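You operate a simulated robot arm through the tools that you are given. There is no shell and no other tool.

You are at the controls of a simulated robot arm. One attempt, no reset.

Task
Strip the test stub: blank onto the bench, gasket into the gasket tray.
Fine: slacken the wing nut first; leave the clamp open.

Only the result counts: the job must be done as asked and must still hold three seconds after the hand-in. Knocking over, shifting, dropping, spilling or breaking anything else fails it.

Robot
A 7-joint arm with a two-finger parallel gripper, fixed in place. Base frame: the origin is on the floor under the middle of its stand, x ahead of it, y to its left, z up; the work surface is at about z = 850. Readings come in mm, degrees, newtons and seconds.
With the tool pointing down near the work surface it reaches from about 260 to 720 mm from the base axis. Its first joint turns from -115.0 to 115.0 degrees. Payload 3.91 kg.
The TCP is the grasp point between the finger pads, 30 mm short of the fingertips. In the tool frame z runs along the fingers and y along their closing line. The gripper opens to 110 mm. The fingers are 20 mm wide and 10 mm thick; the gripper's body (48 by 112 mm) begins 55 mm behind the TCP.
Orientation is that of the tool frame in the base frame, as a unit quaternion [x, y, z, w]. With the fingers straight down and closing along the base's y, the tool's x points along the base's -x, its y along +y and its z along -z.

Tools
- The arm moves only by the tool servo_tool. Its argument "steps" is a list of rows, each a list of 6 numbers: the shift along the base's x, y, z in mm, then the turn, a rotation vector about the base's x, y, z in degrees. In form: [[x, y, z, ax, ay, az], ...]. A call has 1 to 20 rows; each row shifts and turns the commanded pose from where the row before left it. "fingers" is the opening in per cent of the stroke, from 0 (shut) to 100 (fully open), set as the call begins (left out, the last holds). Each row takes 0.2 s and may step no farther than 50 mm and 8.6 degrees from the row before; otherwise, or with a gripper value out of range, the whole call is refused. Where a pose cannot be reached the arm comes as near as it can. A force on the tool above 40 N (or 10 N above the force at the start of the call, whichever is more), or a blocked arm, ends the call early, and 0.2 s more pass. The fingers move at their own pace (about 108 mm/s each) and stop on an object; they squeeze with about 41 N. The grip force told is the motor's: it shows also when the fingers shut on nothing. Time passes only in rows, and 0.2 s behind the last, so rows that do not move let the fingers close. The reply holds the time, the measured pose of the TCP, the force on the tool along the base axes, the opening and the grip force, in the units named above and with some noise, with the torque about the TCP (base axes, N m) and any sound that the robot's microphone picked up, and new pictures: "views" is both (left out), scene, wrist or none.
- Cameras (640 x 400 px; columns grow to the right, rows downward): "scene" is fixed at [217.8, -650.4, 1510.3]; the picture's right is [0.83, -0.55, 0.00], its down [-0.52, -0.78, -0.34] and it looks along [0.19, 0.29, -0.94] (base axes); focal length 214 px, centre (320, 200). "wrist" rides on the gripper at [72, 17, -103] in the tool frame; the picture's right is [-0.23, 0.97, 0.00], its down [-0.76, -0.18, -0.62] and it looks along [-0.61, -0.14, 0.78] (tool axes); focal length 222 px, centre (320, 200). There is no depth. A picture from a camera that has moved, and an enlarged one, comes with that camera's place and axes in the base frame and with its lens.
- raise_lower(by): slides the trunk up (or, below 0, down) by that many mm; the arm rides with it, the base frame stays. It gives what a move gives, with no picture.
- enlarge(camera, box): a new picture of the part [left, top, right, bottom] of that camera's present view, enlarged. It takes no simulated time.
- finish_job(): hands the job in; it is judged then, once.

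Nothing tells you positions but the pictures and the camera data. Unless the task says otherwise, let go and move clear before handing in.

The tools are called as name(argument=value, ...) on one line, values as JSON. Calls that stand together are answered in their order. servo_tool: Moves the arm, as the interface text tells. Its arguments: {"type":"object","properties":{"steps":{"type":"array","items":{"type":"array","items":{"type":"number"}}},"fingers":{"type":"number"},"views":{"type":"string","enum":["both","scene","wrist","none"]}},"required":["steps"]} The other tools are called the same way: raise_lower (by) moves the trunk up or down; enlarge (camera, box) takes an enlarged picture of a part of a camera's view; finish_job () hands the job in.

At the start:

```text
time_s: 0.0
tcp_pos: [256.6, -422.2, 1268.0]
orientation: [0.0, 1.0, 0.0, 0.0]
force: [0.1, 0.1, 0.4]
wrist_torque: [-0.02, -0.02, 0.02]
grip_width: 110.3
grasp_force: 0.0
trunk travel left (down, up): [-900.0, 90.0]
```

scene: 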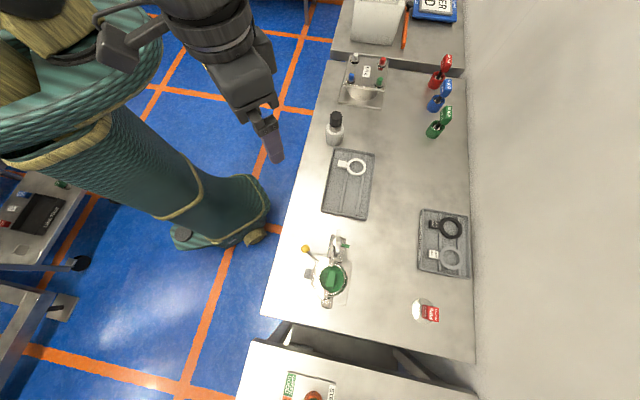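
wrist: 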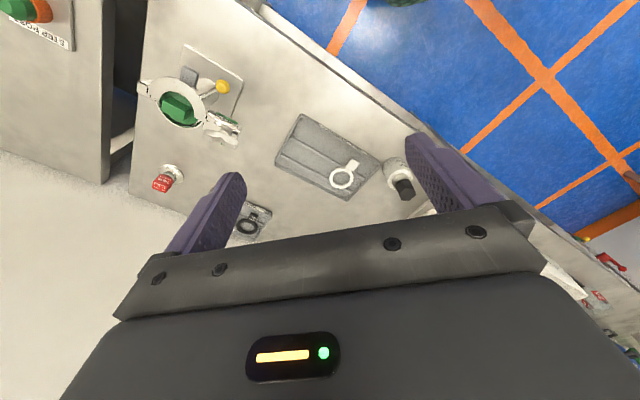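

I see a bench with a clamped test stub (green blank, clamp ring, wing nut, yellow-ended lever), a tray with a white ring nearer the robot, and another tray with a black ring and a gray ring. I'll enlarge to see the details before moving.

enlarge(camera="scene", box=[280, 220, 380, 320])

enlarge(camera="scene", box=[300, 130, 400, 230])

enlarge(camera="scene", box=[400, 200, 490, 330])

enlarge(camera="wrist", box=[120, 40, 280, 240])

enlarge(camera="wrist", box=[260, 90, 420, 220])

```text
4.00 times, centred on (330, 270) of scene
camera zoom: at [217.8, -650.4, 1510.3], right [0.83, -0.55, 0.0], down [-0.52, -0.78, -0.34], along [0.19, 0.29, -0.94], focal length 858 px, centre (280, -80)
```

zoom: 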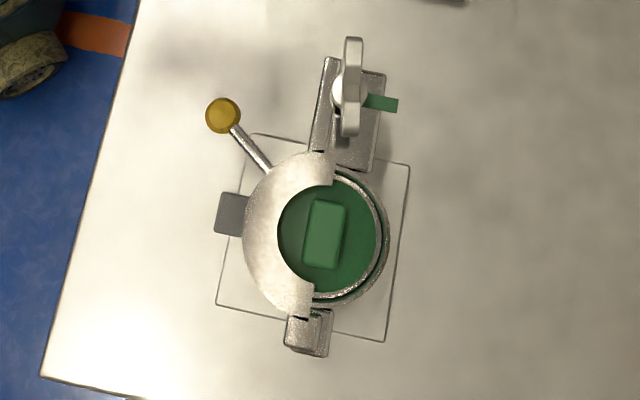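

```text
4.00 times, centred on (350, 180) of scene
camera zoom: at [217.8, -650.4, 1510.3], right [0.83, -0.55, 0.0], down [-0.52, -0.78, -0.34], along [0.19, 0.29, -0.94], focal length 858 px, centre (200, 280)
```

zoom: 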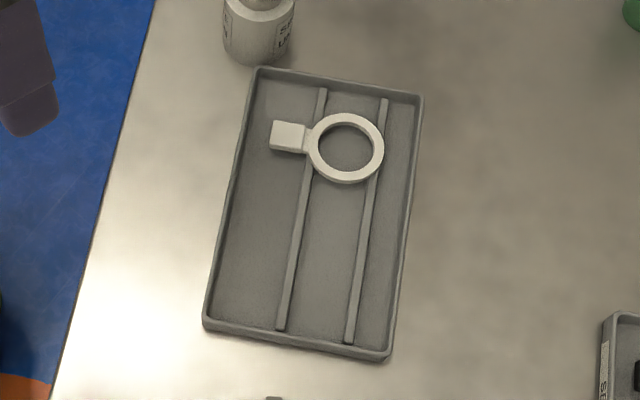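

```text
3.08 times, centred on (445, 265) of scene
camera zoom: at [217.8, -650.4, 1510.3], right [0.83, -0.55, 0.0], down [-0.52, -0.78, -0.34], along [0.19, 0.29, -0.94], focal length 660 px, centre (-65, 0)
```

zoom: 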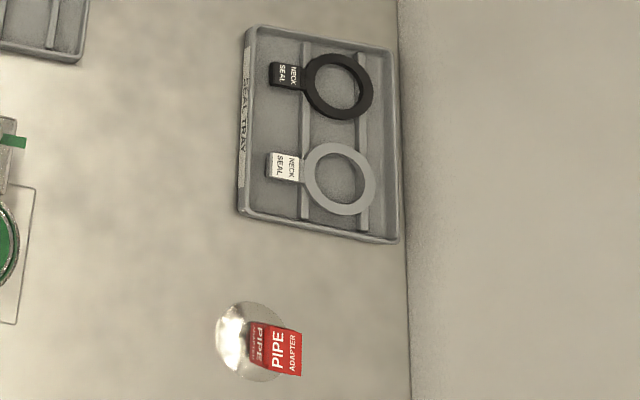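

```text
2.00 times, centred on (200, 140) of wrist
camera zoom: at [186.0, -406.5, 1372.8], right [0.23, 0.97, 0.0], down [0.76, -0.18, 0.62], along [0.61, -0.14, -0.78], focal length 444 px, centre (560, 320)
```

zoom: 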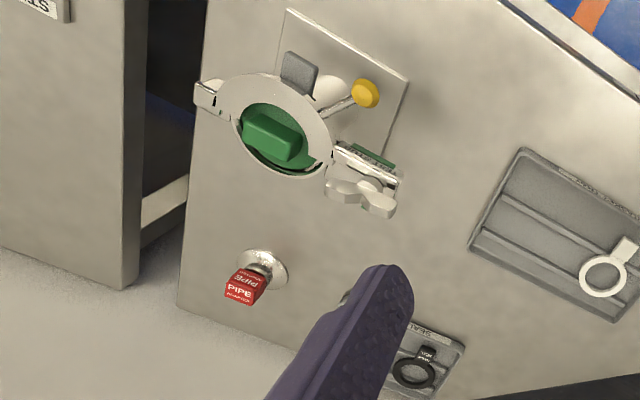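

```text
3.08 times, centred on (340, 155) of wrist
camera zoom: at [186.0, -406.5, 1372.8], right [0.23, 0.97, 0.0], down [0.76, -0.18, 0.62], along [0.61, -0.14, -0.78], focal length 684 px, centre (258, 338)
```

zoom: 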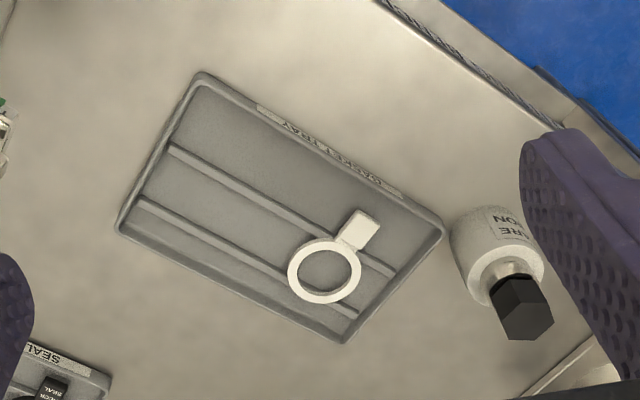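

The free-standing flat tray at about (460, -455) reads as the gasket tray; the stub stands near (253, -645). I'll move the wrist camera in for a better look at the stub, staying high.

servo_tool(steps=[[-30, -26, -20, 0, 0, 0], [-30, -26, -20, 0, 0, 0], [-30, -26, -20, 0, 0, 0], [-30, -26, -20, 0, 0, 0], [-30, -26, -20, 0, 0, 0], [-30, -26, -20, 0, 0, 0], [0, 0, 0, 0, 0, 0]])

```text
time_s: 1.6
tcp_pos: [75.4, -577.9, 1150.1]
orientation: [0.001, 1.0, -0.001, 0.0]
force: [0.2, 0.0, -0.3]
wrist_torque: [-0.03, 0.05, 0.02]
grip_width: 110.0
grasp_force: 0.1
trunk travel left (down, up): [-900.0, 90.0]
camera wrist: at [4.9, -561.6, 1255.1], right [0.23, 0.97, 0.0], down [0.76, -0.18, 0.62], along [0.61, -0.14, -0.78], focal length 222 px, centre (320, 200)
```

scene: 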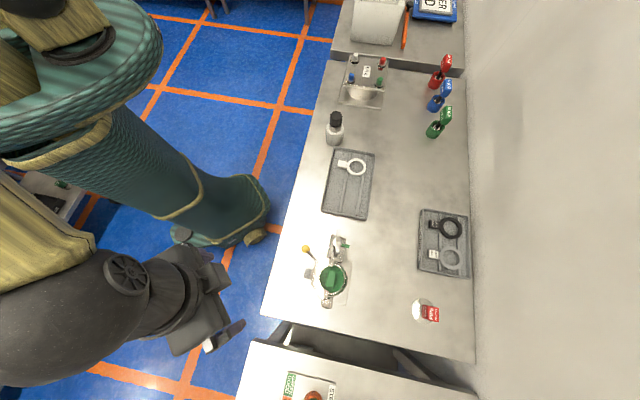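
wrist: 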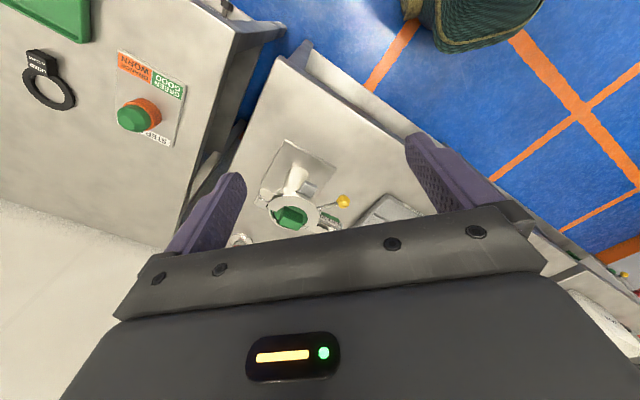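

There is a side bench with a sign about green/orange meaning good/worn. I'll enlarge the sign and the stub.

enlarge(camera="wrist", box=[0, 20, 200, 160])

enlarge(camera="wrist", box=[240, 130, 370, 245])

enlarge(camera="scene", box=[240, 350, 380, 400])

enlarge(camera="scene", box=[320, 0, 480, 140])

```text
2.86 times, centred on (100, 90) of wrist
camera zoom: at [4.9, -561.6, 1255.1], right [0.23, 0.97, 0.0], down [0.76, -0.18, 0.62], along [0.61, -0.14, -0.78], focal length 635 px, centre (949, 514)
```

zoom: 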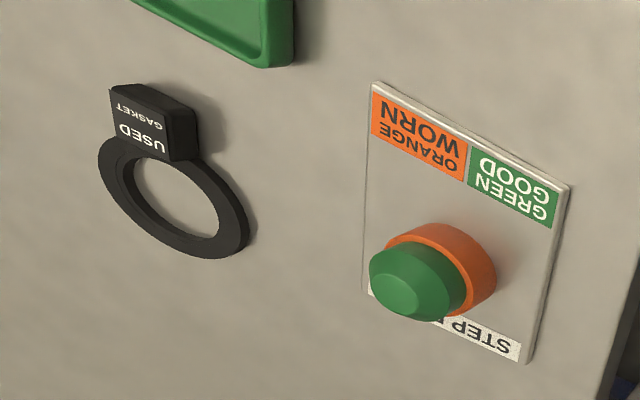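

```text
3.48 times, centred on (305, 188) of wrist
camera zoom: at [4.9, -561.6, 1255.1], right [0.23, 0.97, 0.0], down [0.76, -0.18, 0.62], along [0.61, -0.14, -0.78], focal length 773 px, centre (372, 244)
```

zoom: 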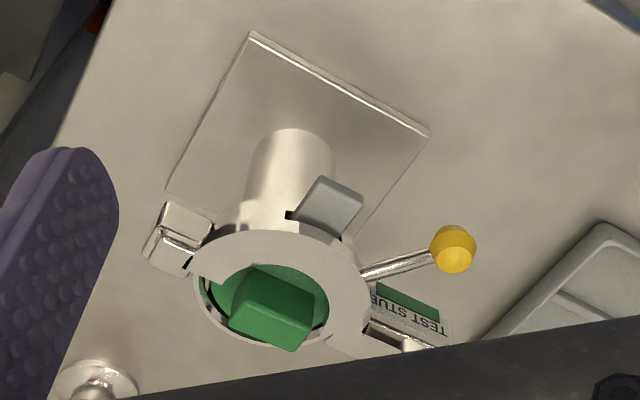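

```text
4.57 times, centred on (310, 375) of scene
camera zoom: at [217.8, -650.4, 1510.3], right [0.83, -0.55, 0.0], down [-0.52, -0.78, -0.34], along [0.19, 0.29, -0.94], focal length 980 px, centre (366, -600)
```

zoom: 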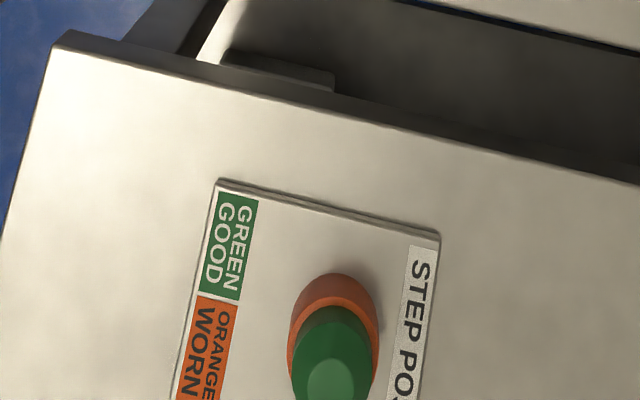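

```text
2.86 times, centred on (400, 70) of scene
camera zoom: at [217.8, -650.4, 1510.3], right [0.83, -0.55, 0.0], down [-0.52, -0.78, -0.34], along [0.19, 0.29, -0.94], focal length 613 px, centre (91, 571)
```

zoom: 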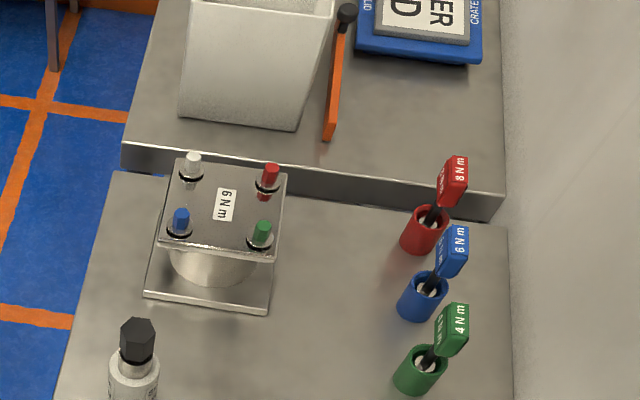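

Stub geometry by two-view triangulation: the blank handle is near (238, -662, 989), the yellow knob near (222, -575, 996), and the wing nut near (300, -600). I'll get the wrist camera closer to the wing nut, staying above everything.

servo_tool(steps=[[34, -1, -15, 0, 0, 0], [34, -1, -15, 0, 0, 0], [34, -1, -15, 0, 0, 0], [33, 0, -15, 0, 0, 0], [0, 0, 0, 0, 0, 0]], views="wrist")

enlarge(camera="wrist", box=[160, 60, 480, 260])

```text
time_s: 2.8
tcp_pos: [213.3, -583.9, 1089.1]
orientation: [0.002, 1.0, 0.001, 0.0]
force: [0.9, 0.1, -0.2]
wrist_torque: [0.04, -0.05, 0.0]
grip_width: 110.0
grasp_force: 0.1
trunk travel left (down, up): [-900.0, 90.0]
camera wrist: at [140.8, -566.9, 1192.9], right [0.23, 0.97, 0.0], down [0.76, -0.18, 0.62], along [0.61, -0.14, -0.78], focal length 222 px, centre (320, 200)
```

wrist: 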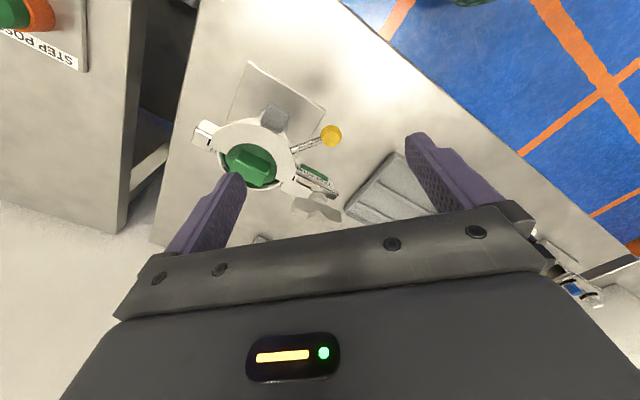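

```text
2.00 times, centred on (320, 160) of wrist
camera zoom: at [140.8, -566.9, 1192.9], right [0.23, 0.97, 0.0], down [0.76, -0.18, 0.62], along [0.61, -0.14, -0.78], focal length 444 px, centre (320, 280)
```

zoom: 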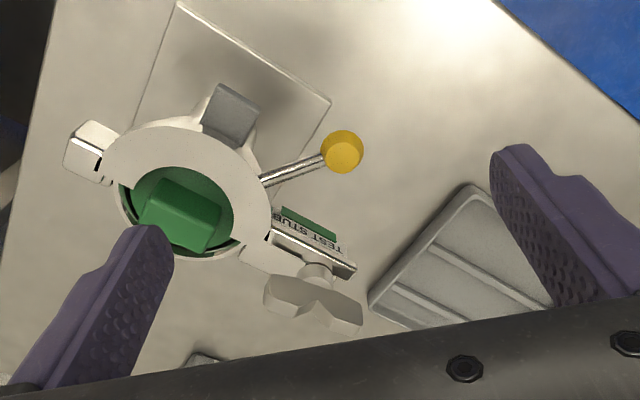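

The nut sits on top of the clamp lug with a vertical axis (centre about (295, -605, 1012)), wings along roughly 54° in the xy-plane. I'll rotate the tool by -126° to line the fingers up across the wings and look from the other side.

servo_tool(steps=[[9, 1.7, 0, 0, 0, -8.43], [9, 1.7, 0, 0, 0, -8.43], [9, 1.7, 0, 0, 0, -8.43], [9, 1.7, 0, 0, 0, -8.43], [9, 1.7, 0, 0, 0, -8.43], [9, 1.7, 0, 0, 0, -8.43], [9, 1.7, 0, 0, 0, -8.43], [9, 1.7, 0, 0, 0, -8.43], [9, 1.7, 0, 0, 0, -8.43], [9, 1.7, 0, 0, 0, -8.43], [9, 1.7, 0, 0, 0, -8.43], [9, 1.7, 0, 0, 0, -8.43], [9, 1.7, 0, 0, 0, -8.43], [9, 1.7, 0, 0, 0, -8.43], [9, 1.7, 0, 0, 0, -8.43], [0, 0, 0, 0, 0, 0]], views="both")

enlarge(camera="wrist", box=[160, 40, 480, 240])

```text
time_s: 6.2
tcp_pos: [347.9, -555.7, 1089.2]
orientation: [0.893, 0.449, 0.001, 0.0]
force: [0.4, 0.2, 0.5]
wrist_torque: [0.01, 0.01, 0.0]
grip_width: 110.1
grasp_force: 0.0
trunk travel left (down, up): [-900.0, 90.0]
camera wrist: at [405.1, -508.8, 1193.6], right [0.65, -0.76, 0.0], down [-0.6, -0.51, 0.62], along [-0.48, -0.4, -0.78], focal length 222 px, centre (320, 200)
```

scene: 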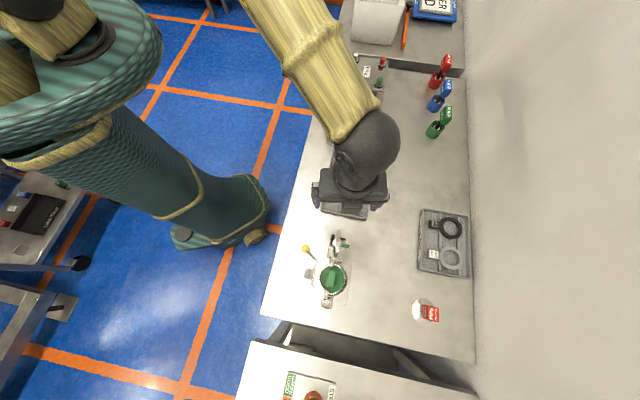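
wrist: 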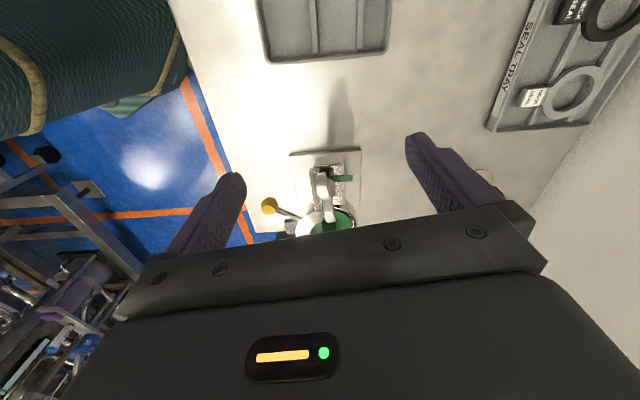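

```text
2.00 times, centred on (320, 140) of wrist
camera zoom: at [405.1, -508.8, 1193.6], right [0.65, -0.76, 0.0], down [-0.6, -0.51, 0.62], along [-0.48, -0.4, -0.78], focal length 444 px, centre (320, 320)
```

zoom: 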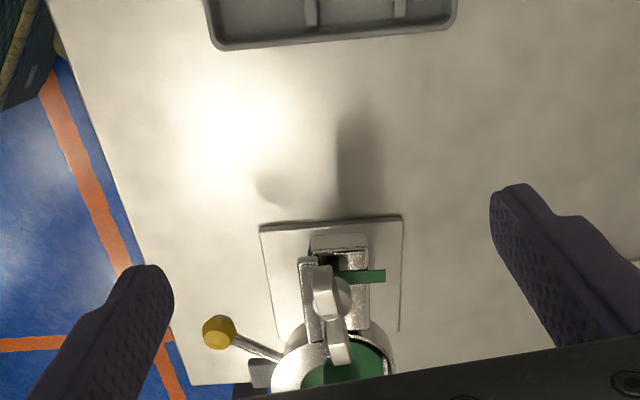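

I'll zoom in further on this view to understand the lug, nut and the green strip.

enlarge(camera="wrist", box=[250, 140, 370, 240])

enlarge(camera="scene", box=[300, 225, 360, 310])

```text
4.00 times, centred on (310, 190) of wrist
camera zoom: at [405.1, -508.8, 1193.6], right [0.65, -0.76, 0.0], down [-0.6, -0.51, 0.62], along [-0.48, -0.4, -0.78], focal length 888 px, centre (360, 240)
```

zoom: 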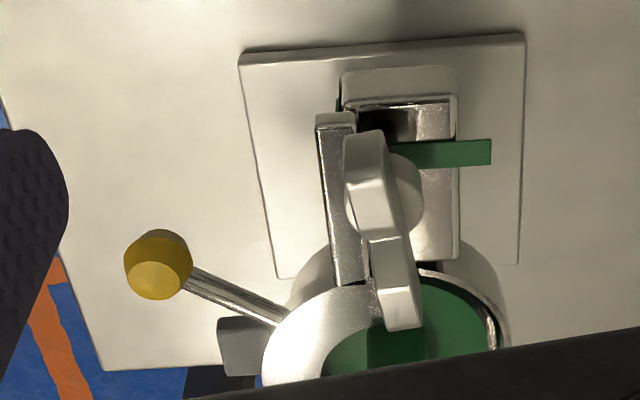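

```text
4.71 times, centred on (330, 268) of scene
camera zoom: at [217.8, -650.4, 1510.3], right [0.83, -0.55, 0.0], down [-0.52, -0.78, -0.34], along [0.19, 0.29, -0.94], focal length 1009 px, centre (273, -118)
```

zoom: 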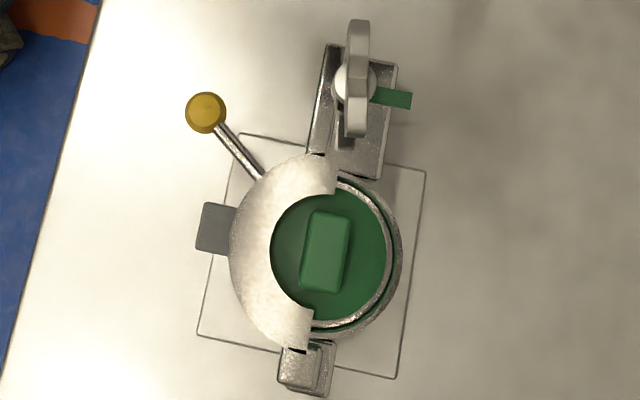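

The lug top is about z = 982 and the nut's wings about z = 1000–1023. I'll narrow the fingers to about 48 mm, centre above the nut, and come partway down to check alignment.

servo_tool(steps=[[-25, -24, 0, 0, 0, 0], [-26, -24, 0, 0, 0, 0], [0, 0, -15, 0, 0, 0], [0, 0, -15, 0, 0, 0], [0, 0, 0, 0, 0, 0]], fingers=44, views="both")

enlarge(camera="wrist", box=[220, 100, 420, 225])

enlarge(camera="scene", box=[290, 200, 390, 300])

```text
time_s: 7.4
tcp_pos: [296.1, -604.2, 1057.7]
orientation: [0.893, 0.45, 0.0, 0.0]
force: [-0.3, -0.2, 0.2]
wrist_torque: [-0.02, 0.0, 0.0]
grip_width: 48.2
grasp_force: 0.0
trunk travel left (down, up): [-900.0, 90.0]
camera wrist: at [353.8, -557.2, 1162.5], right [0.65, -0.76, 0.0], down [-0.6, -0.51, 0.62], along [-0.47, -0.4, -0.78], focal length 222 px, centre (320, 200)
```

scene: 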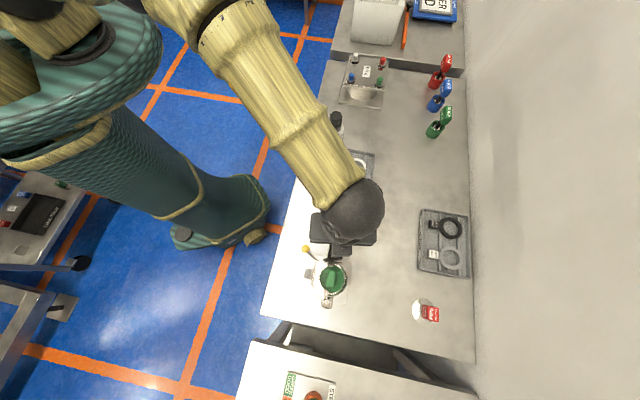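
wrist: 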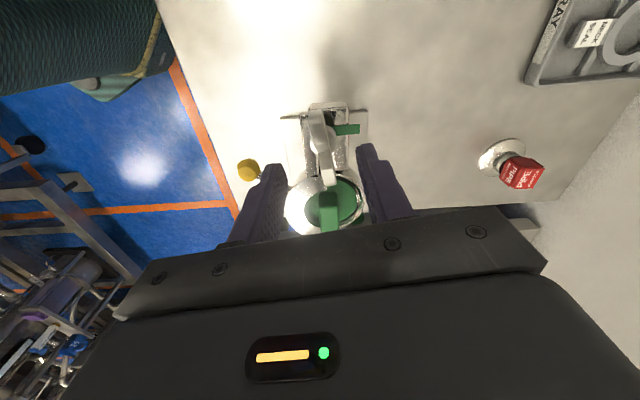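

```text
3.20 times, centred on (320, 162) of wrist
camera zoom: at [353.8, -557.2, 1162.5], right [0.65, -0.76, 0.0], down [-0.6, -0.51, 0.62], along [-0.47, -0.4, -0.78], focal length 711 px, centre (320, 320)
```

zoom: 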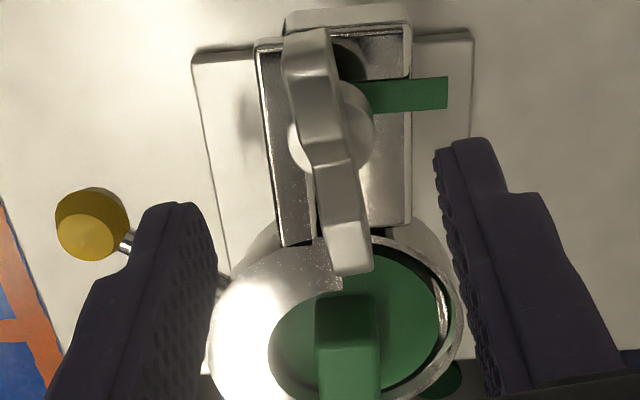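

```text
4.00 times, centred on (340, 250) of scene
camera zoom: at [217.8, -650.4, 1510.3], right [0.83, -0.55, 0.0], down [-0.52, -0.78, -0.34], along [0.19, 0.29, -0.94], focal length 858 px, centre (240, 0)
```

zoom: 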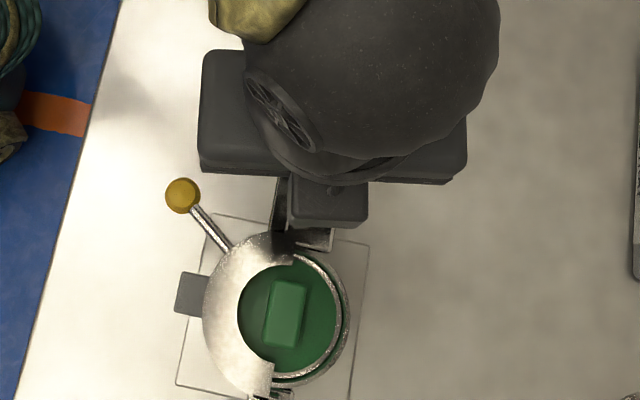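

The nut is centred between the fingers; its wings stand above a rounded hub. I'll descend so the fingertips are at about z = 1000 and close on the wings.

servo_tool(steps=[[1, 1, -9, 0, 0, 0], [0, 0, -9, 0, 0, 0], [0, 0, -10, 0, 0, 0], [0, 0, 0, 0, 0, 0]], views="wrist")

enlarge(camera="wrist", box=[220, 100, 420, 225])

```text
time_s: 8.4
tcp_pos: [297.3, -603.2, 1029.3]
orientation: [0.893, 0.45, 0.0, -0.001]
force: [0.6, -0.5, 0.0]
wrist_torque: [-0.03, 0.0, -0.04]
grip_width: 48.5
grasp_force: 0.0
trunk travel left (down, up): [-900.0, 90.0]
camera wrist: at [355.6, -555.9, 1134.3], right [0.65, -0.76, 0.0], down [-0.6, -0.51, 0.62], along [-0.47, -0.4, -0.78], focal length 222 px, centre (320, 200)
```

wrist: 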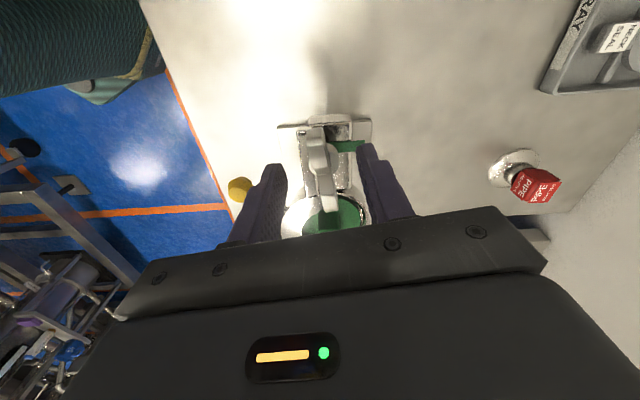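

```text
3.20 times, centred on (320, 162) of wrist
camera zoom: at [355.6, -555.9, 1134.3], right [0.65, -0.76, 0.0], down [-0.6, -0.51, 0.62], along [-0.47, -0.4, -0.78], focal length 711 px, centre (320, 320)
```

zoom: 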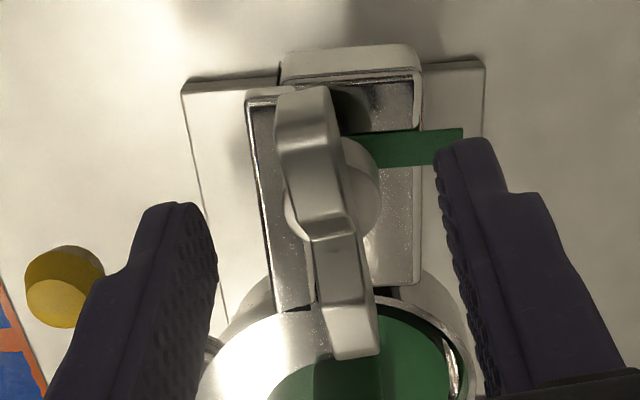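

Fingertips are about level with the round hub; I'll raise by 6 mm so they close on the wings' flats above it.

servo_tool(steps=[[0, 0, 6, 0, 0, 0], [0, 0, 0, 0, 0, 0]], views="none")

servo_tool(steps=[[0, 0, 0, 0, 0, 0], [0, 0, 0, 0, 0, 0], [0, 0, 0, 0, 0, 0]], fingers=0, views="wrist")

enlarge(camera="wrist", box=[220, 100, 420, 225])

```text
time_s: 9.0
tcp_pos: [298.7, -604.2, 1036.5]
orientation: [0.893, 0.45, 0.0, 0.0]
force: [-1.2, 0.2, -0.4]
wrist_torque: [0.03, -0.01, 0.0]
grip_width: 48.4
grasp_force: 0.0
trunk travel left (down, up): [-900.0, 90.0]
```

```text
time_s: 9.8
tcp_pos: [299.6, -604.2, 1036.6]
orientation: [0.893, 0.45, 0.001, 0.0]
force: [7.3, -7.1, 3.4]
wrist_torque: [0.04, -0.23, 0.02]
grip_width: 9.8
grasp_force: 45.0
trunk travel left (down, up): [-900.0, 90.0]
camera wrist: at [357.2, -556.8, 1140.7], right [0.65, -0.76, 0.0], down [-0.6, -0.51, 0.62], along [-0.47, -0.41, -0.78], focal length 222 px, centre (320, 200)
```

wrist: 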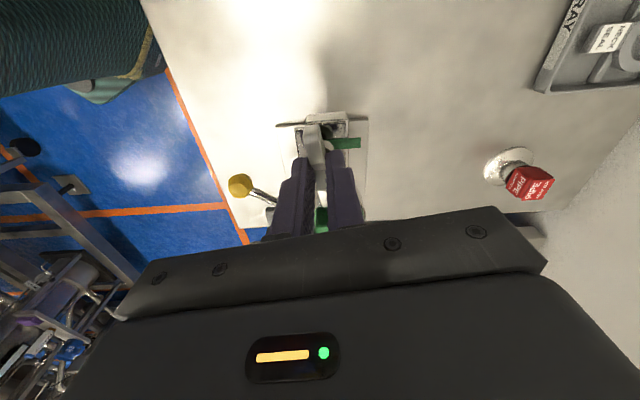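

```text
3.20 times, centred on (320, 162) of wrist
camera zoom: at [357.2, -556.8, 1140.7], right [0.65, -0.76, 0.0], down [-0.6, -0.51, 0.62], along [-0.47, -0.41, -0.78], focal length 711 px, centre (320, 320)
```

zoom: 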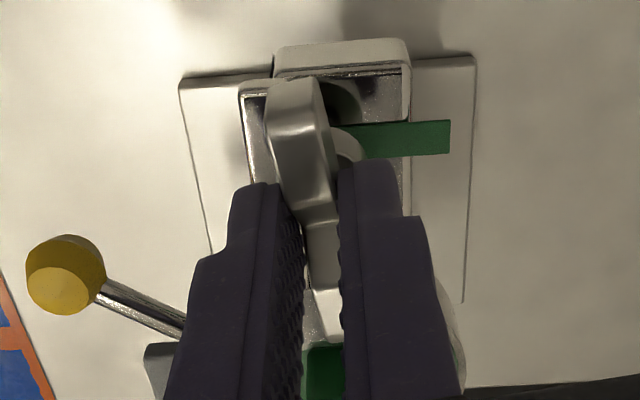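

The fingers hold the wings (9.8 mm). Now I'll turn counter-clockwise (seen from above) in a short test and watch the torque.

servo_tool(steps=[[0, 0, 0, 0, 0, 6], [0, 0, 0, 0, 0, 8], [0, 0, 0, 0, 0, 8], [0, 0, 0, 0, 0, 8], [0, 0, 0, 0, 0, 0]], views="wrist")

enlarge(camera="wrist", box=[220, 100, 420, 225])

```text
time_s: 11.0
tcp_pos: [298.5, -603.7, 1035.7]
orientation: [0.745, 0.667, 0.0, 0.0]
force: [7.3, -8.2, 9.5]
wrist_torque: [-0.48, -0.12, 0.05]
grip_width: 10.0
grasp_force: 44.6
trunk travel left (down, up): [-900.0, 90.0]
camera wrist: at [324.1, -534.4, 1140.7], right [0.94, -0.33, 0.0], down [-0.26, -0.74, 0.62], along [-0.21, -0.59, -0.78], focal length 222 px, centre (320, 200)
```

wrist: 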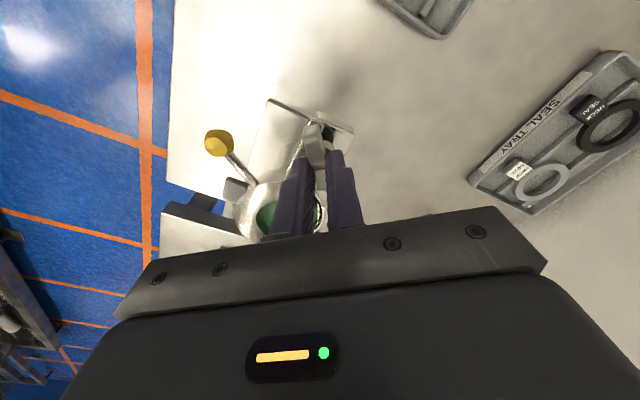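

```text
3.20 times, centred on (320, 162) of wrist
camera zoom: at [324.1, -534.4, 1140.7], right [0.94, -0.33, 0.0], down [-0.26, -0.74, 0.62], along [-0.21, -0.59, -0.78], focal length 711 px, centre (320, 320)
```

zoom: 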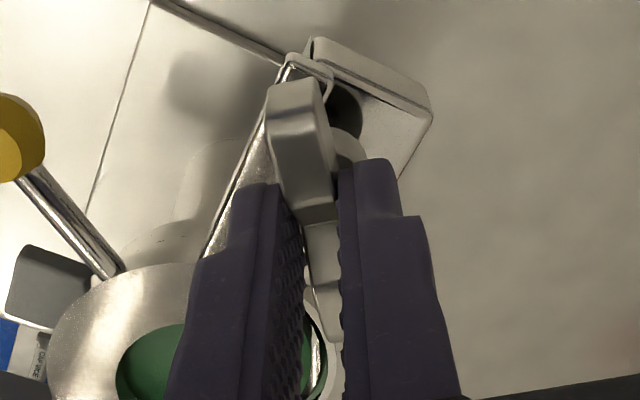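

The nut turns with the gripper. I'll keep turning while easing upward slightly, and check the scene view.

servo_tool(steps=[[0, 0, 0.5, 0, 0, 8], [0, 0, 0.3, 0, 0, 8], [0, 0, 0.3, 0, 0, 8], [0, 0, 0.3, 0, 0, 8], [0, 0, 0, 0, 0, 0]], views="both")

enlarge(camera="wrist", box=[220, 100, 420, 225])

enlarge(camera="scene", box=[280, 210, 380, 310])

```text
time_s: 12.2
tcp_pos: [298.1, -604.5, 1036.6]
orientation: [0.533, 0.846, 0.002, -0.002]
force: [-0.6, -6.2, -7.3]
wrist_torque: [-1.33, -0.56, 0.04]
grip_width: 9.9
grasp_force: 45.2
trunk travel left (down, up): [-900.0, 90.0]
camera wrist: at [281.9, -532.6, 1141.0], right [0.98, 0.22, 0.0], down [0.17, -0.77, 0.62], along [0.13, -0.61, -0.78], focal length 222 px, centre (320, 200)
```

scene: 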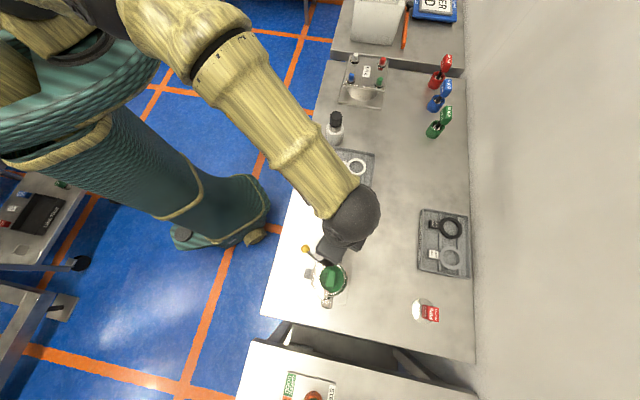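
wrist: 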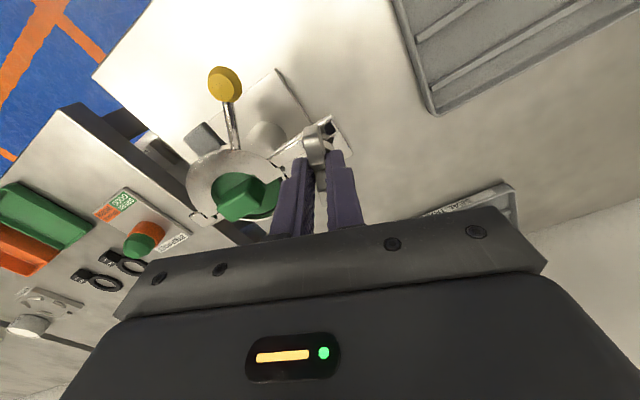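

```text
3.20 times, centred on (320, 162) of wrist
camera zoom: at [281.9, -532.6, 1141.0], right [0.98, 0.22, 0.0], down [0.17, -0.77, 0.62], along [0.13, -0.61, -0.78], focal length 711 px, centre (320, 320)
```

zoom: 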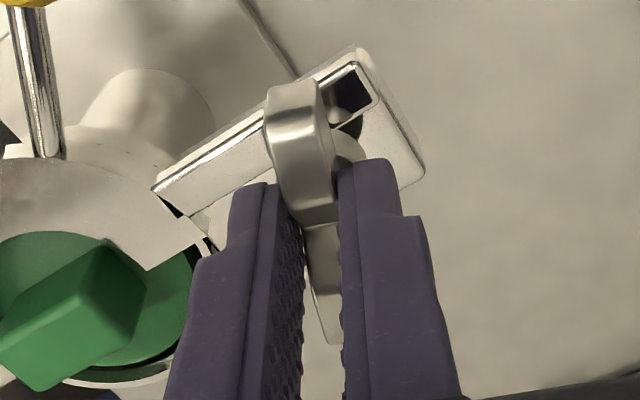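

```text
4.00 times, centred on (330, 260) of scene
camera zoom: at [217.8, -650.4, 1510.3], right [0.83, -0.55, 0.0], down [-0.52, -0.78, -0.34], along [0.19, 0.29, -0.94], focal length 858 px, centre (280, -40)
```

zoom: 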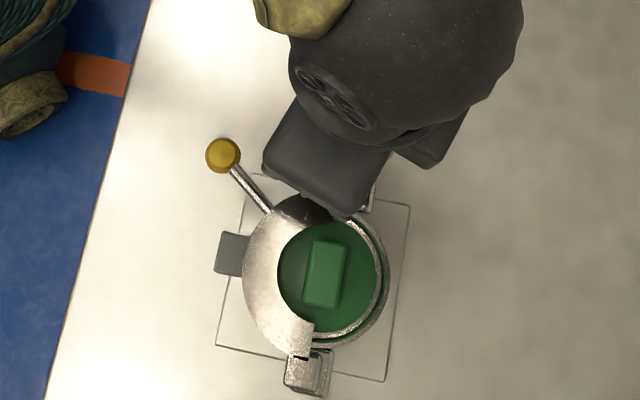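

About 62° turned. The upward creep was too much (the tool is now pulled down), so I'll lower slightly and keep turning.

servo_tool(steps=[[0, 0, -1, 0, 0, 8], [0, 0, 0, 0, 0, 8], [0, 0, 0, 0, 0, 8], [0, 0, 0, 0, 0, 8], [0, 0, 0, 0, 0, 0]], views="wrist")

enlarge(camera="wrist", box=[220, 100, 420, 225])

```text
time_s: 13.4
tcp_pos: [296.1, -605.4, 1035.7]
orientation: [0.279, 0.96, 0.001, -0.001]
force: [-6.7, -9.4, -5.5]
wrist_torque: [0.42, 1.39, -0.03]
grip_width: 9.8
grasp_force: 45.5
trunk travel left (down, up): [-900.0, 90.0]
camera wrist: at [244.6, -553.1, 1140.9], right [0.71, 0.7, 0.0], down [0.55, -0.56, 0.62], along [0.44, -0.44, -0.78], focal length 222 px, centre (320, 200)
```

wrist: 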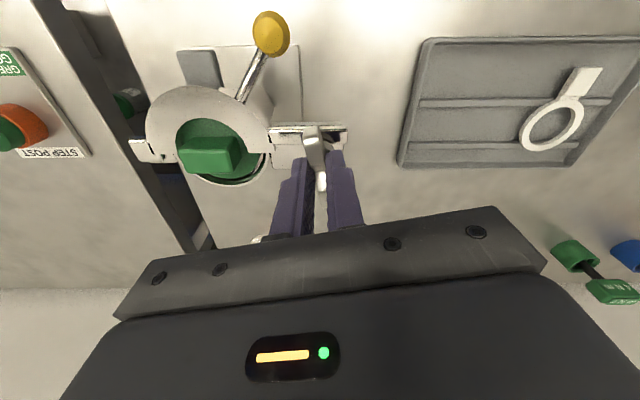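

```text
3.20 times, centred on (320, 162) of wrist
camera zoom: at [244.6, -553.1, 1140.9], right [0.71, 0.7, 0.0], down [0.55, -0.56, 0.62], along [0.44, -0.44, -0.78], focal length 711 px, centre (320, 320)
```

zoom: 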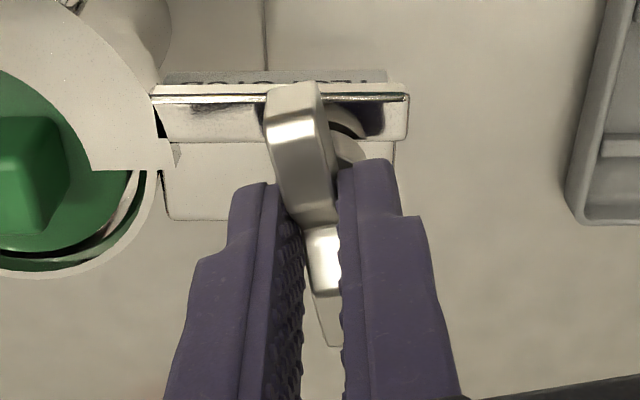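

About 93° turned, low torque. I'll shift slightly to relieve the side load and continue turning.

servo_tool(steps=[[-1, -1, 0, 0, 0, 8], [-0.5, -0.5, 0, 0, 0, 8], [0, 0, 0, 0, 0, 8], [0, 0, 0, 0, 0, 8], [0, 0, 0, 0, 0, 8], [0, 0, 0, 0, 0, 0]], views="wrist")

enlarge(camera="wrist", box=[220, 100, 420, 225])

```text
time_s: 14.8
tcp_pos: [295.5, -608.3, 1036.2]
orientation: [-0.067, 0.998, -0.001, 0.0]
force: [-6.3, -13.0, -3.2]
wrist_torque: [-0.39, 0.73, -0.02]
grip_width: 9.7
grasp_force: 45.0
trunk travel left (down, up): [-900.0, 90.0]
camera wrist: at [222.0, -600.6, 1140.7], right [0.1, 1.0, 0.0], down [0.78, -0.08, 0.62], along [0.62, -0.06, -0.78], focal length 222 px, centre (320, 200)
```

wrist: 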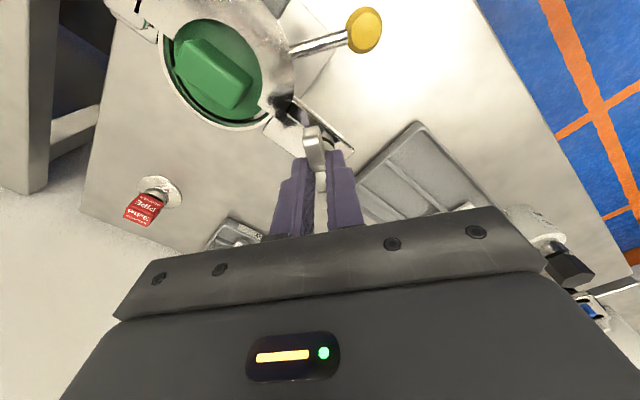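

```text
3.20 times, centred on (320, 162) of wrist
camera zoom: at [222.0, -600.6, 1140.7], right [0.1, 1.0, 0.0], down [0.78, -0.08, 0.62], along [0.62, -0.06, -0.78], focal length 711 px, centre (320, 320)
```

zoom: 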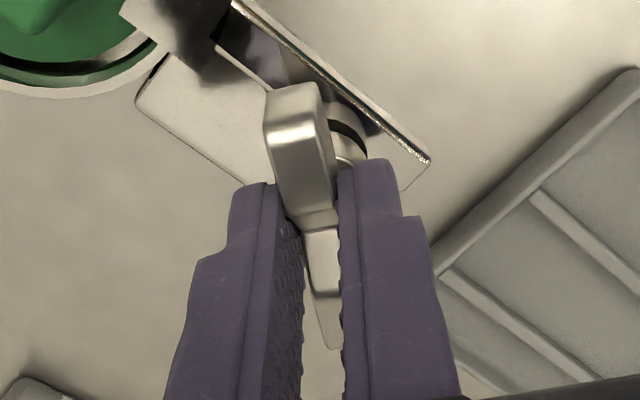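

About 134° turned. Continuing to roughly half a turn with a small side correction.

servo_tool(steps=[[-0.5, -1.5, 0, 0, 0, 8], [0, -0.5, 0, 0, 0, 8], [0, 0, 0, 0, 0, 8], [0.3, -0.3, 0, 0, 0, 8], [0.3, -0.3, 0, 0, 0, 8], [0.3, -0.3, 0, 0, 0, 8], [0, 0, 0, 0, 0, 0]], views="wrist")

enlarge(camera="wrist", box=[220, 60, 420, 225])

```text
time_s: 16.4
tcp_pos: [295.8, -608.9, 1036.4]
orientation: [-0.466, 0.885, 0.001, 0.0]
force: [-0.9, -11.8, 1.1]
wrist_torque: [0.1, -0.19, -0.03]
grip_width: 9.8
grasp_force: 44.7
trunk travel left (down, up): [-900.0, 90.0]
camera wrist: at [242.3, -660.1, 1140.7], right [-0.68, 0.74, 0.0], down [0.58, 0.53, 0.62], along [0.46, 0.42, -0.78], focal length 222 px, centre (320, 200)
```

wrist: 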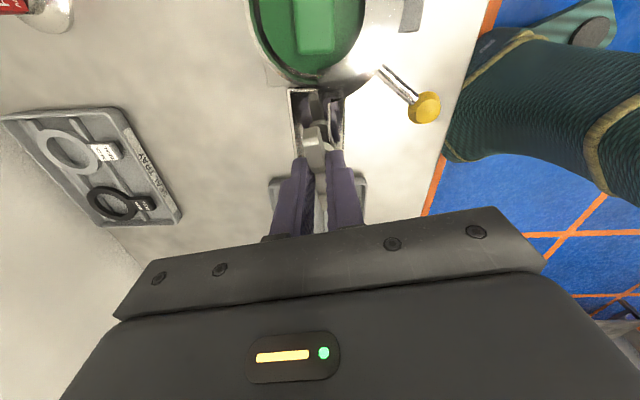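

```text
2.42 times, centred on (320, 142) of wrist
camera zoom: at [242.3, -660.1, 1140.7], right [-0.68, 0.74, 0.0], down [0.58, 0.53, 0.62], along [0.46, 0.42, -0.78], focal length 538 px, centre (320, 339)
```

zoom: 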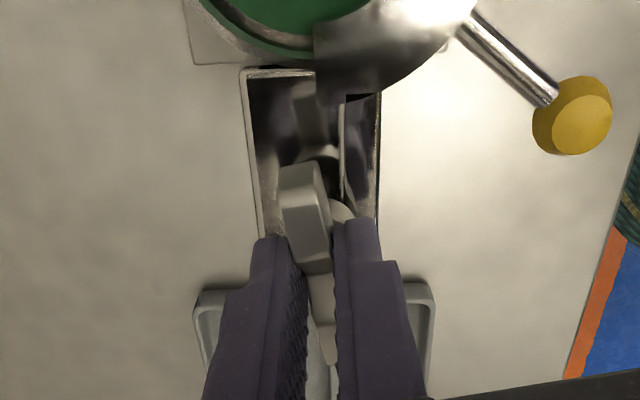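

Half a turn done. I'll release, lift clear and inspect the nut and clamp.

servo_tool(steps=[[0, 0, 0, 0, 0, 0], [0, 0, 0, 0, 0, 0], [0, 0, 20, 0, 0, 0], [0, 0, 30, 0, 0, 0], [-20, -20, 20, 0, 0, 0], [-40, -30, 0, 0, 0, 0], [0, 0, 0, 0, 0, 0]], fingers=44, views="both")

enlarge(camera="wrist", box=[220, 60, 420, 225])

enlarge(camera="scene", box=[280, 210, 380, 310])

```text
time_s: 18.0
tcp_pos: [241.6, -653.7, 1106.6]
orientation: [-0.47, 0.883, -0.001, -0.001]
force: [0.5, 0.6, 0.4]
wrist_torque: [-0.02, 0.03, -0.02]
grip_width: 48.4
grasp_force: 0.1
trunk travel left (down, up): [-900.0, 90.0]
camera wrist: at [187.5, -705.2, 1211.0], right [-0.68, 0.73, 0.0], down [0.57, 0.53, 0.62], along [0.46, 0.42, -0.78], focal length 222 px, centre (320, 200)
```

scene: 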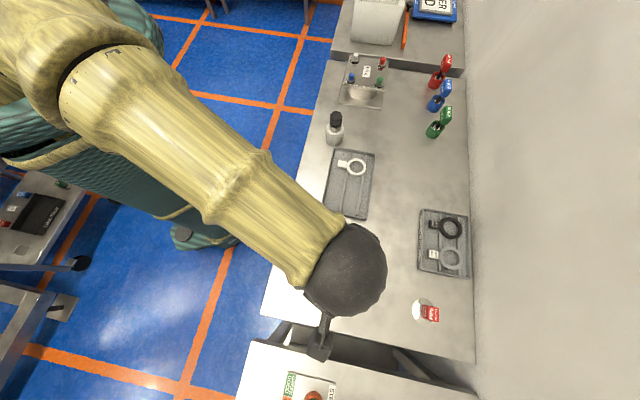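
wrist: 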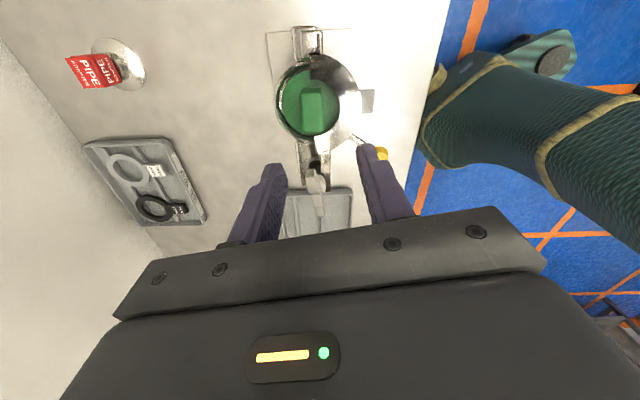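

```text
2.42 times, centred on (320, 142) of wrist
camera zoom: at [187.5, -705.2, 1211.0], right [-0.68, 0.73, 0.0], down [0.57, 0.53, 0.62], along [0.46, 0.42, -0.78], focal length 538 px, centre (320, 339)
```

zoom: 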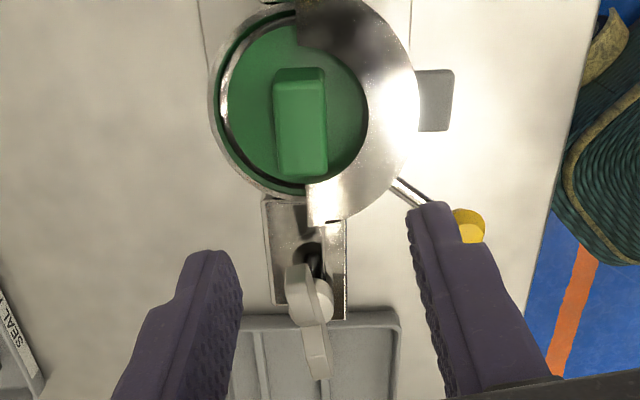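

```text
4.00 times, centred on (330, 260) of scene
camera zoom: at [217.8, -650.4, 1510.3], right [0.83, -0.55, 0.0], down [-0.52, -0.78, -0.34], along [0.19, 0.29, -0.94], focal length 858 px, centre (280, -40)
```

zoom: 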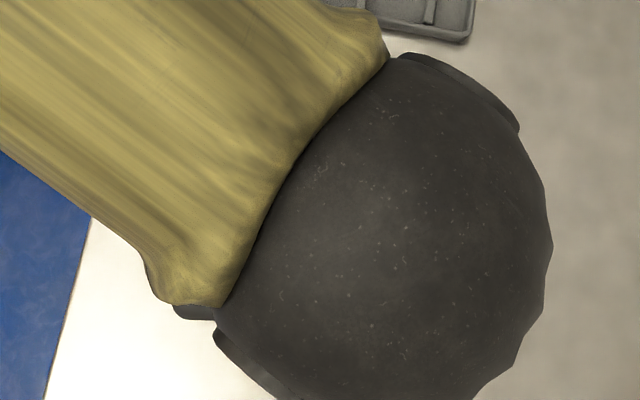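

The nut is half a turn back and the green strip has vanished. The yellow knob triangulates to about (227, -575, 981). I'll turn the tool so the fingers close along x and hover above the knob.

servo_tool(steps=[[-0.8, 4.3, 0, 0, 0, -8.114], [-0.8, 4.3, 0, 0, 0, -8.114], [-0.8, 4.3, 0, 0, 0, -8.114], [-0.8, 4.3, 0, 0, 0, -8.114], [-0.8, 4.3, 0, 0, 0, -8.114], [-0.8, 4.3, 0, 0, 0, -8.114], [-0.8, 4.3, 0, 0, 0, -8.114], [-0.8, 4.3, 0, 0, 0, -8.114], [-0.8, 4.3, 0, 0, 0, -8.114], [-0.8, 4.3, 0, 0, 0, -8.114], [-0.8, 4.3, 0, 0, 0, -8.114], [-0.8, 4.3, 0, 0, 0, -8.114], [-0.8, 4.3, 0, 0, 0, -8.114], [-0.8, 4.3, -10, 0, 0, -8.114], [-0.8, 4.3, -10, 0, 0, -8.114], [-0.8, 4.3, -10, 0, 0, -8.114], [-0.8, 4.3, -10, 0, 0, -8.114], [-0.5, 5, -10, 0, 0, -8.114], [0, 0, 0, 0, 0, 0]], fingers=44, views="both")

enlarge(camera="wrist", box=[220, 100, 420, 225])

enlarge(camera="scene", box=[280, 210, 380, 310])

```text
time_s: 22.0
tcp_pos: [221.8, -580.0, 1056.6]
orientation: [0.711, 0.703, 0.0, -0.001]
force: [0.0, -0.8, 0.2]
wrist_torque: [-0.02, 0.0, 0.0]
grip_width: 48.3
grasp_force: 0.0
trunk travel left (down, up): [-900.0, 90.0]
camera wrist: at [240.5, -508.6, 1160.9], right [0.97, -0.24, 0.0], down [-0.19, -0.76, 0.62], along [-0.15, -0.61, -0.78], focal length 222 px, centre (320, 200)
```

scene: 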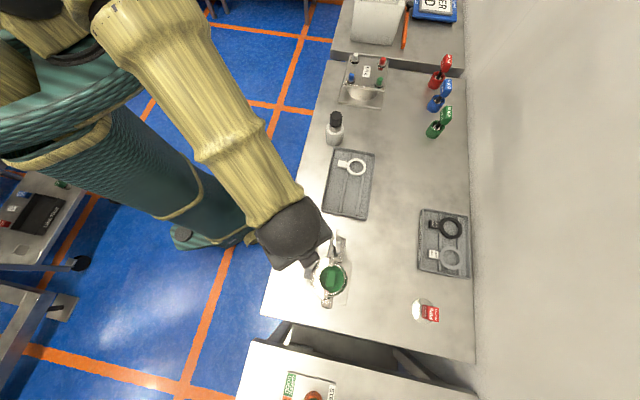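
wrist: 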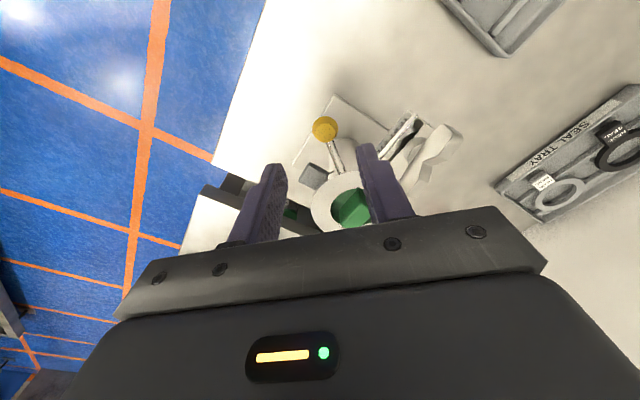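

```text
3.20 times, centred on (320, 162) of wrist
camera zoom: at [240.5, -508.6, 1160.9], right [0.97, -0.24, 0.0], down [-0.19, -0.76, 0.62], along [-0.15, -0.61, -0.78], focal length 711 px, centre (320, 320)
```

zoom: 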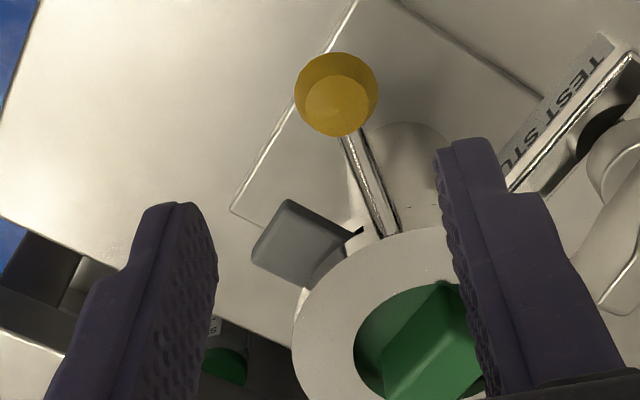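

```text
4.00 times, centred on (330, 260) of scene
camera zoom: at [217.8, -650.4, 1510.3], right [0.83, -0.55, 0.0], down [-0.52, -0.78, -0.34], along [0.19, 0.29, -0.94], focal length 858 px, centre (280, -40)
```

zoom: 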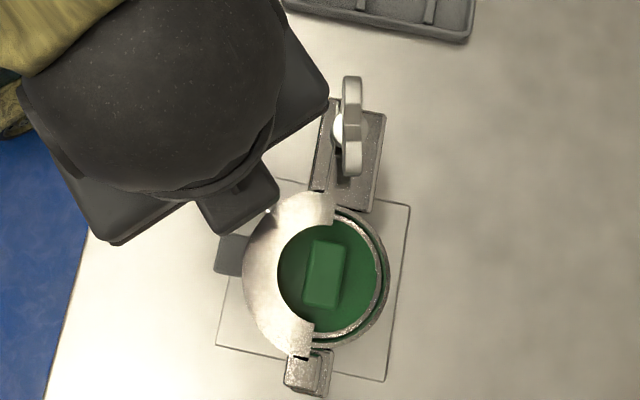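

The knob is at about (228, -577, 981). Descending around it now, then closing.

servo_tool(steps=[[6, 3, 0, 0, 0, 0], [0, 0, -20, 0, 0, 0], [0, 0, -20, 0, 0, 0], [0, 0, -15, 0, 0, 0], [0, 0, -15, 0, 0, 0], [0, 0, 0, 0, 0, 0]], views="wrist")

enlarge(camera="wrist", box=[220, 100, 420, 225])

```text
time_s: 23.4
tcp_pos: [228.1, -576.1, 986.8]
orientation: [0.71, 0.704, 0.0, -0.001]
force: [0.5, 0.0, -0.1]
wrist_torque: [0.0, -0.01, -0.01]
grip_width: 48.6
grasp_force: 0.1
trunk travel left (down, up): [-900.0, 90.0]
camera wrist: at [246.5, -504.0, 1091.2], right [0.97, -0.24, 0.0], down [-0.18, -0.76, 0.62], along [-0.15, -0.61, -0.78], focal length 222 px, centre (320, 200)
```

wrist: 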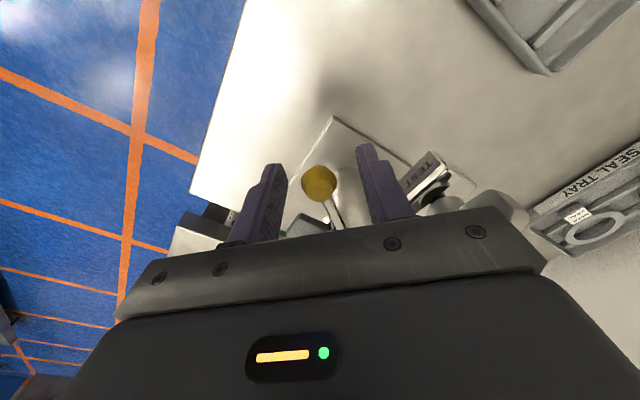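

```text
3.20 times, centred on (320, 162) of wrist
camera zoom: at [246.5, -504.0, 1091.2], right [0.97, -0.24, 0.0], down [-0.18, -0.76, 0.62], along [-0.15, -0.61, -0.78], focal length 711 px, centre (320, 320)
```

zoom: 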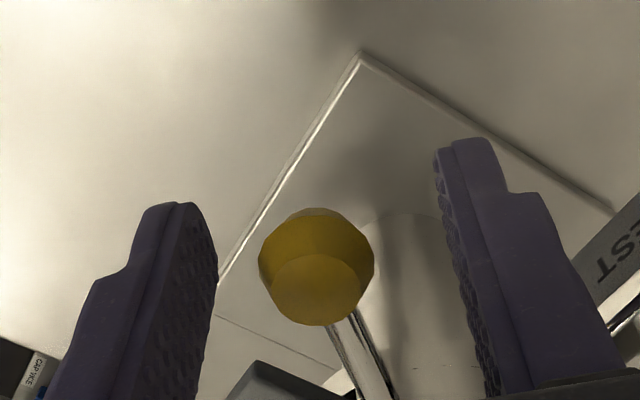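

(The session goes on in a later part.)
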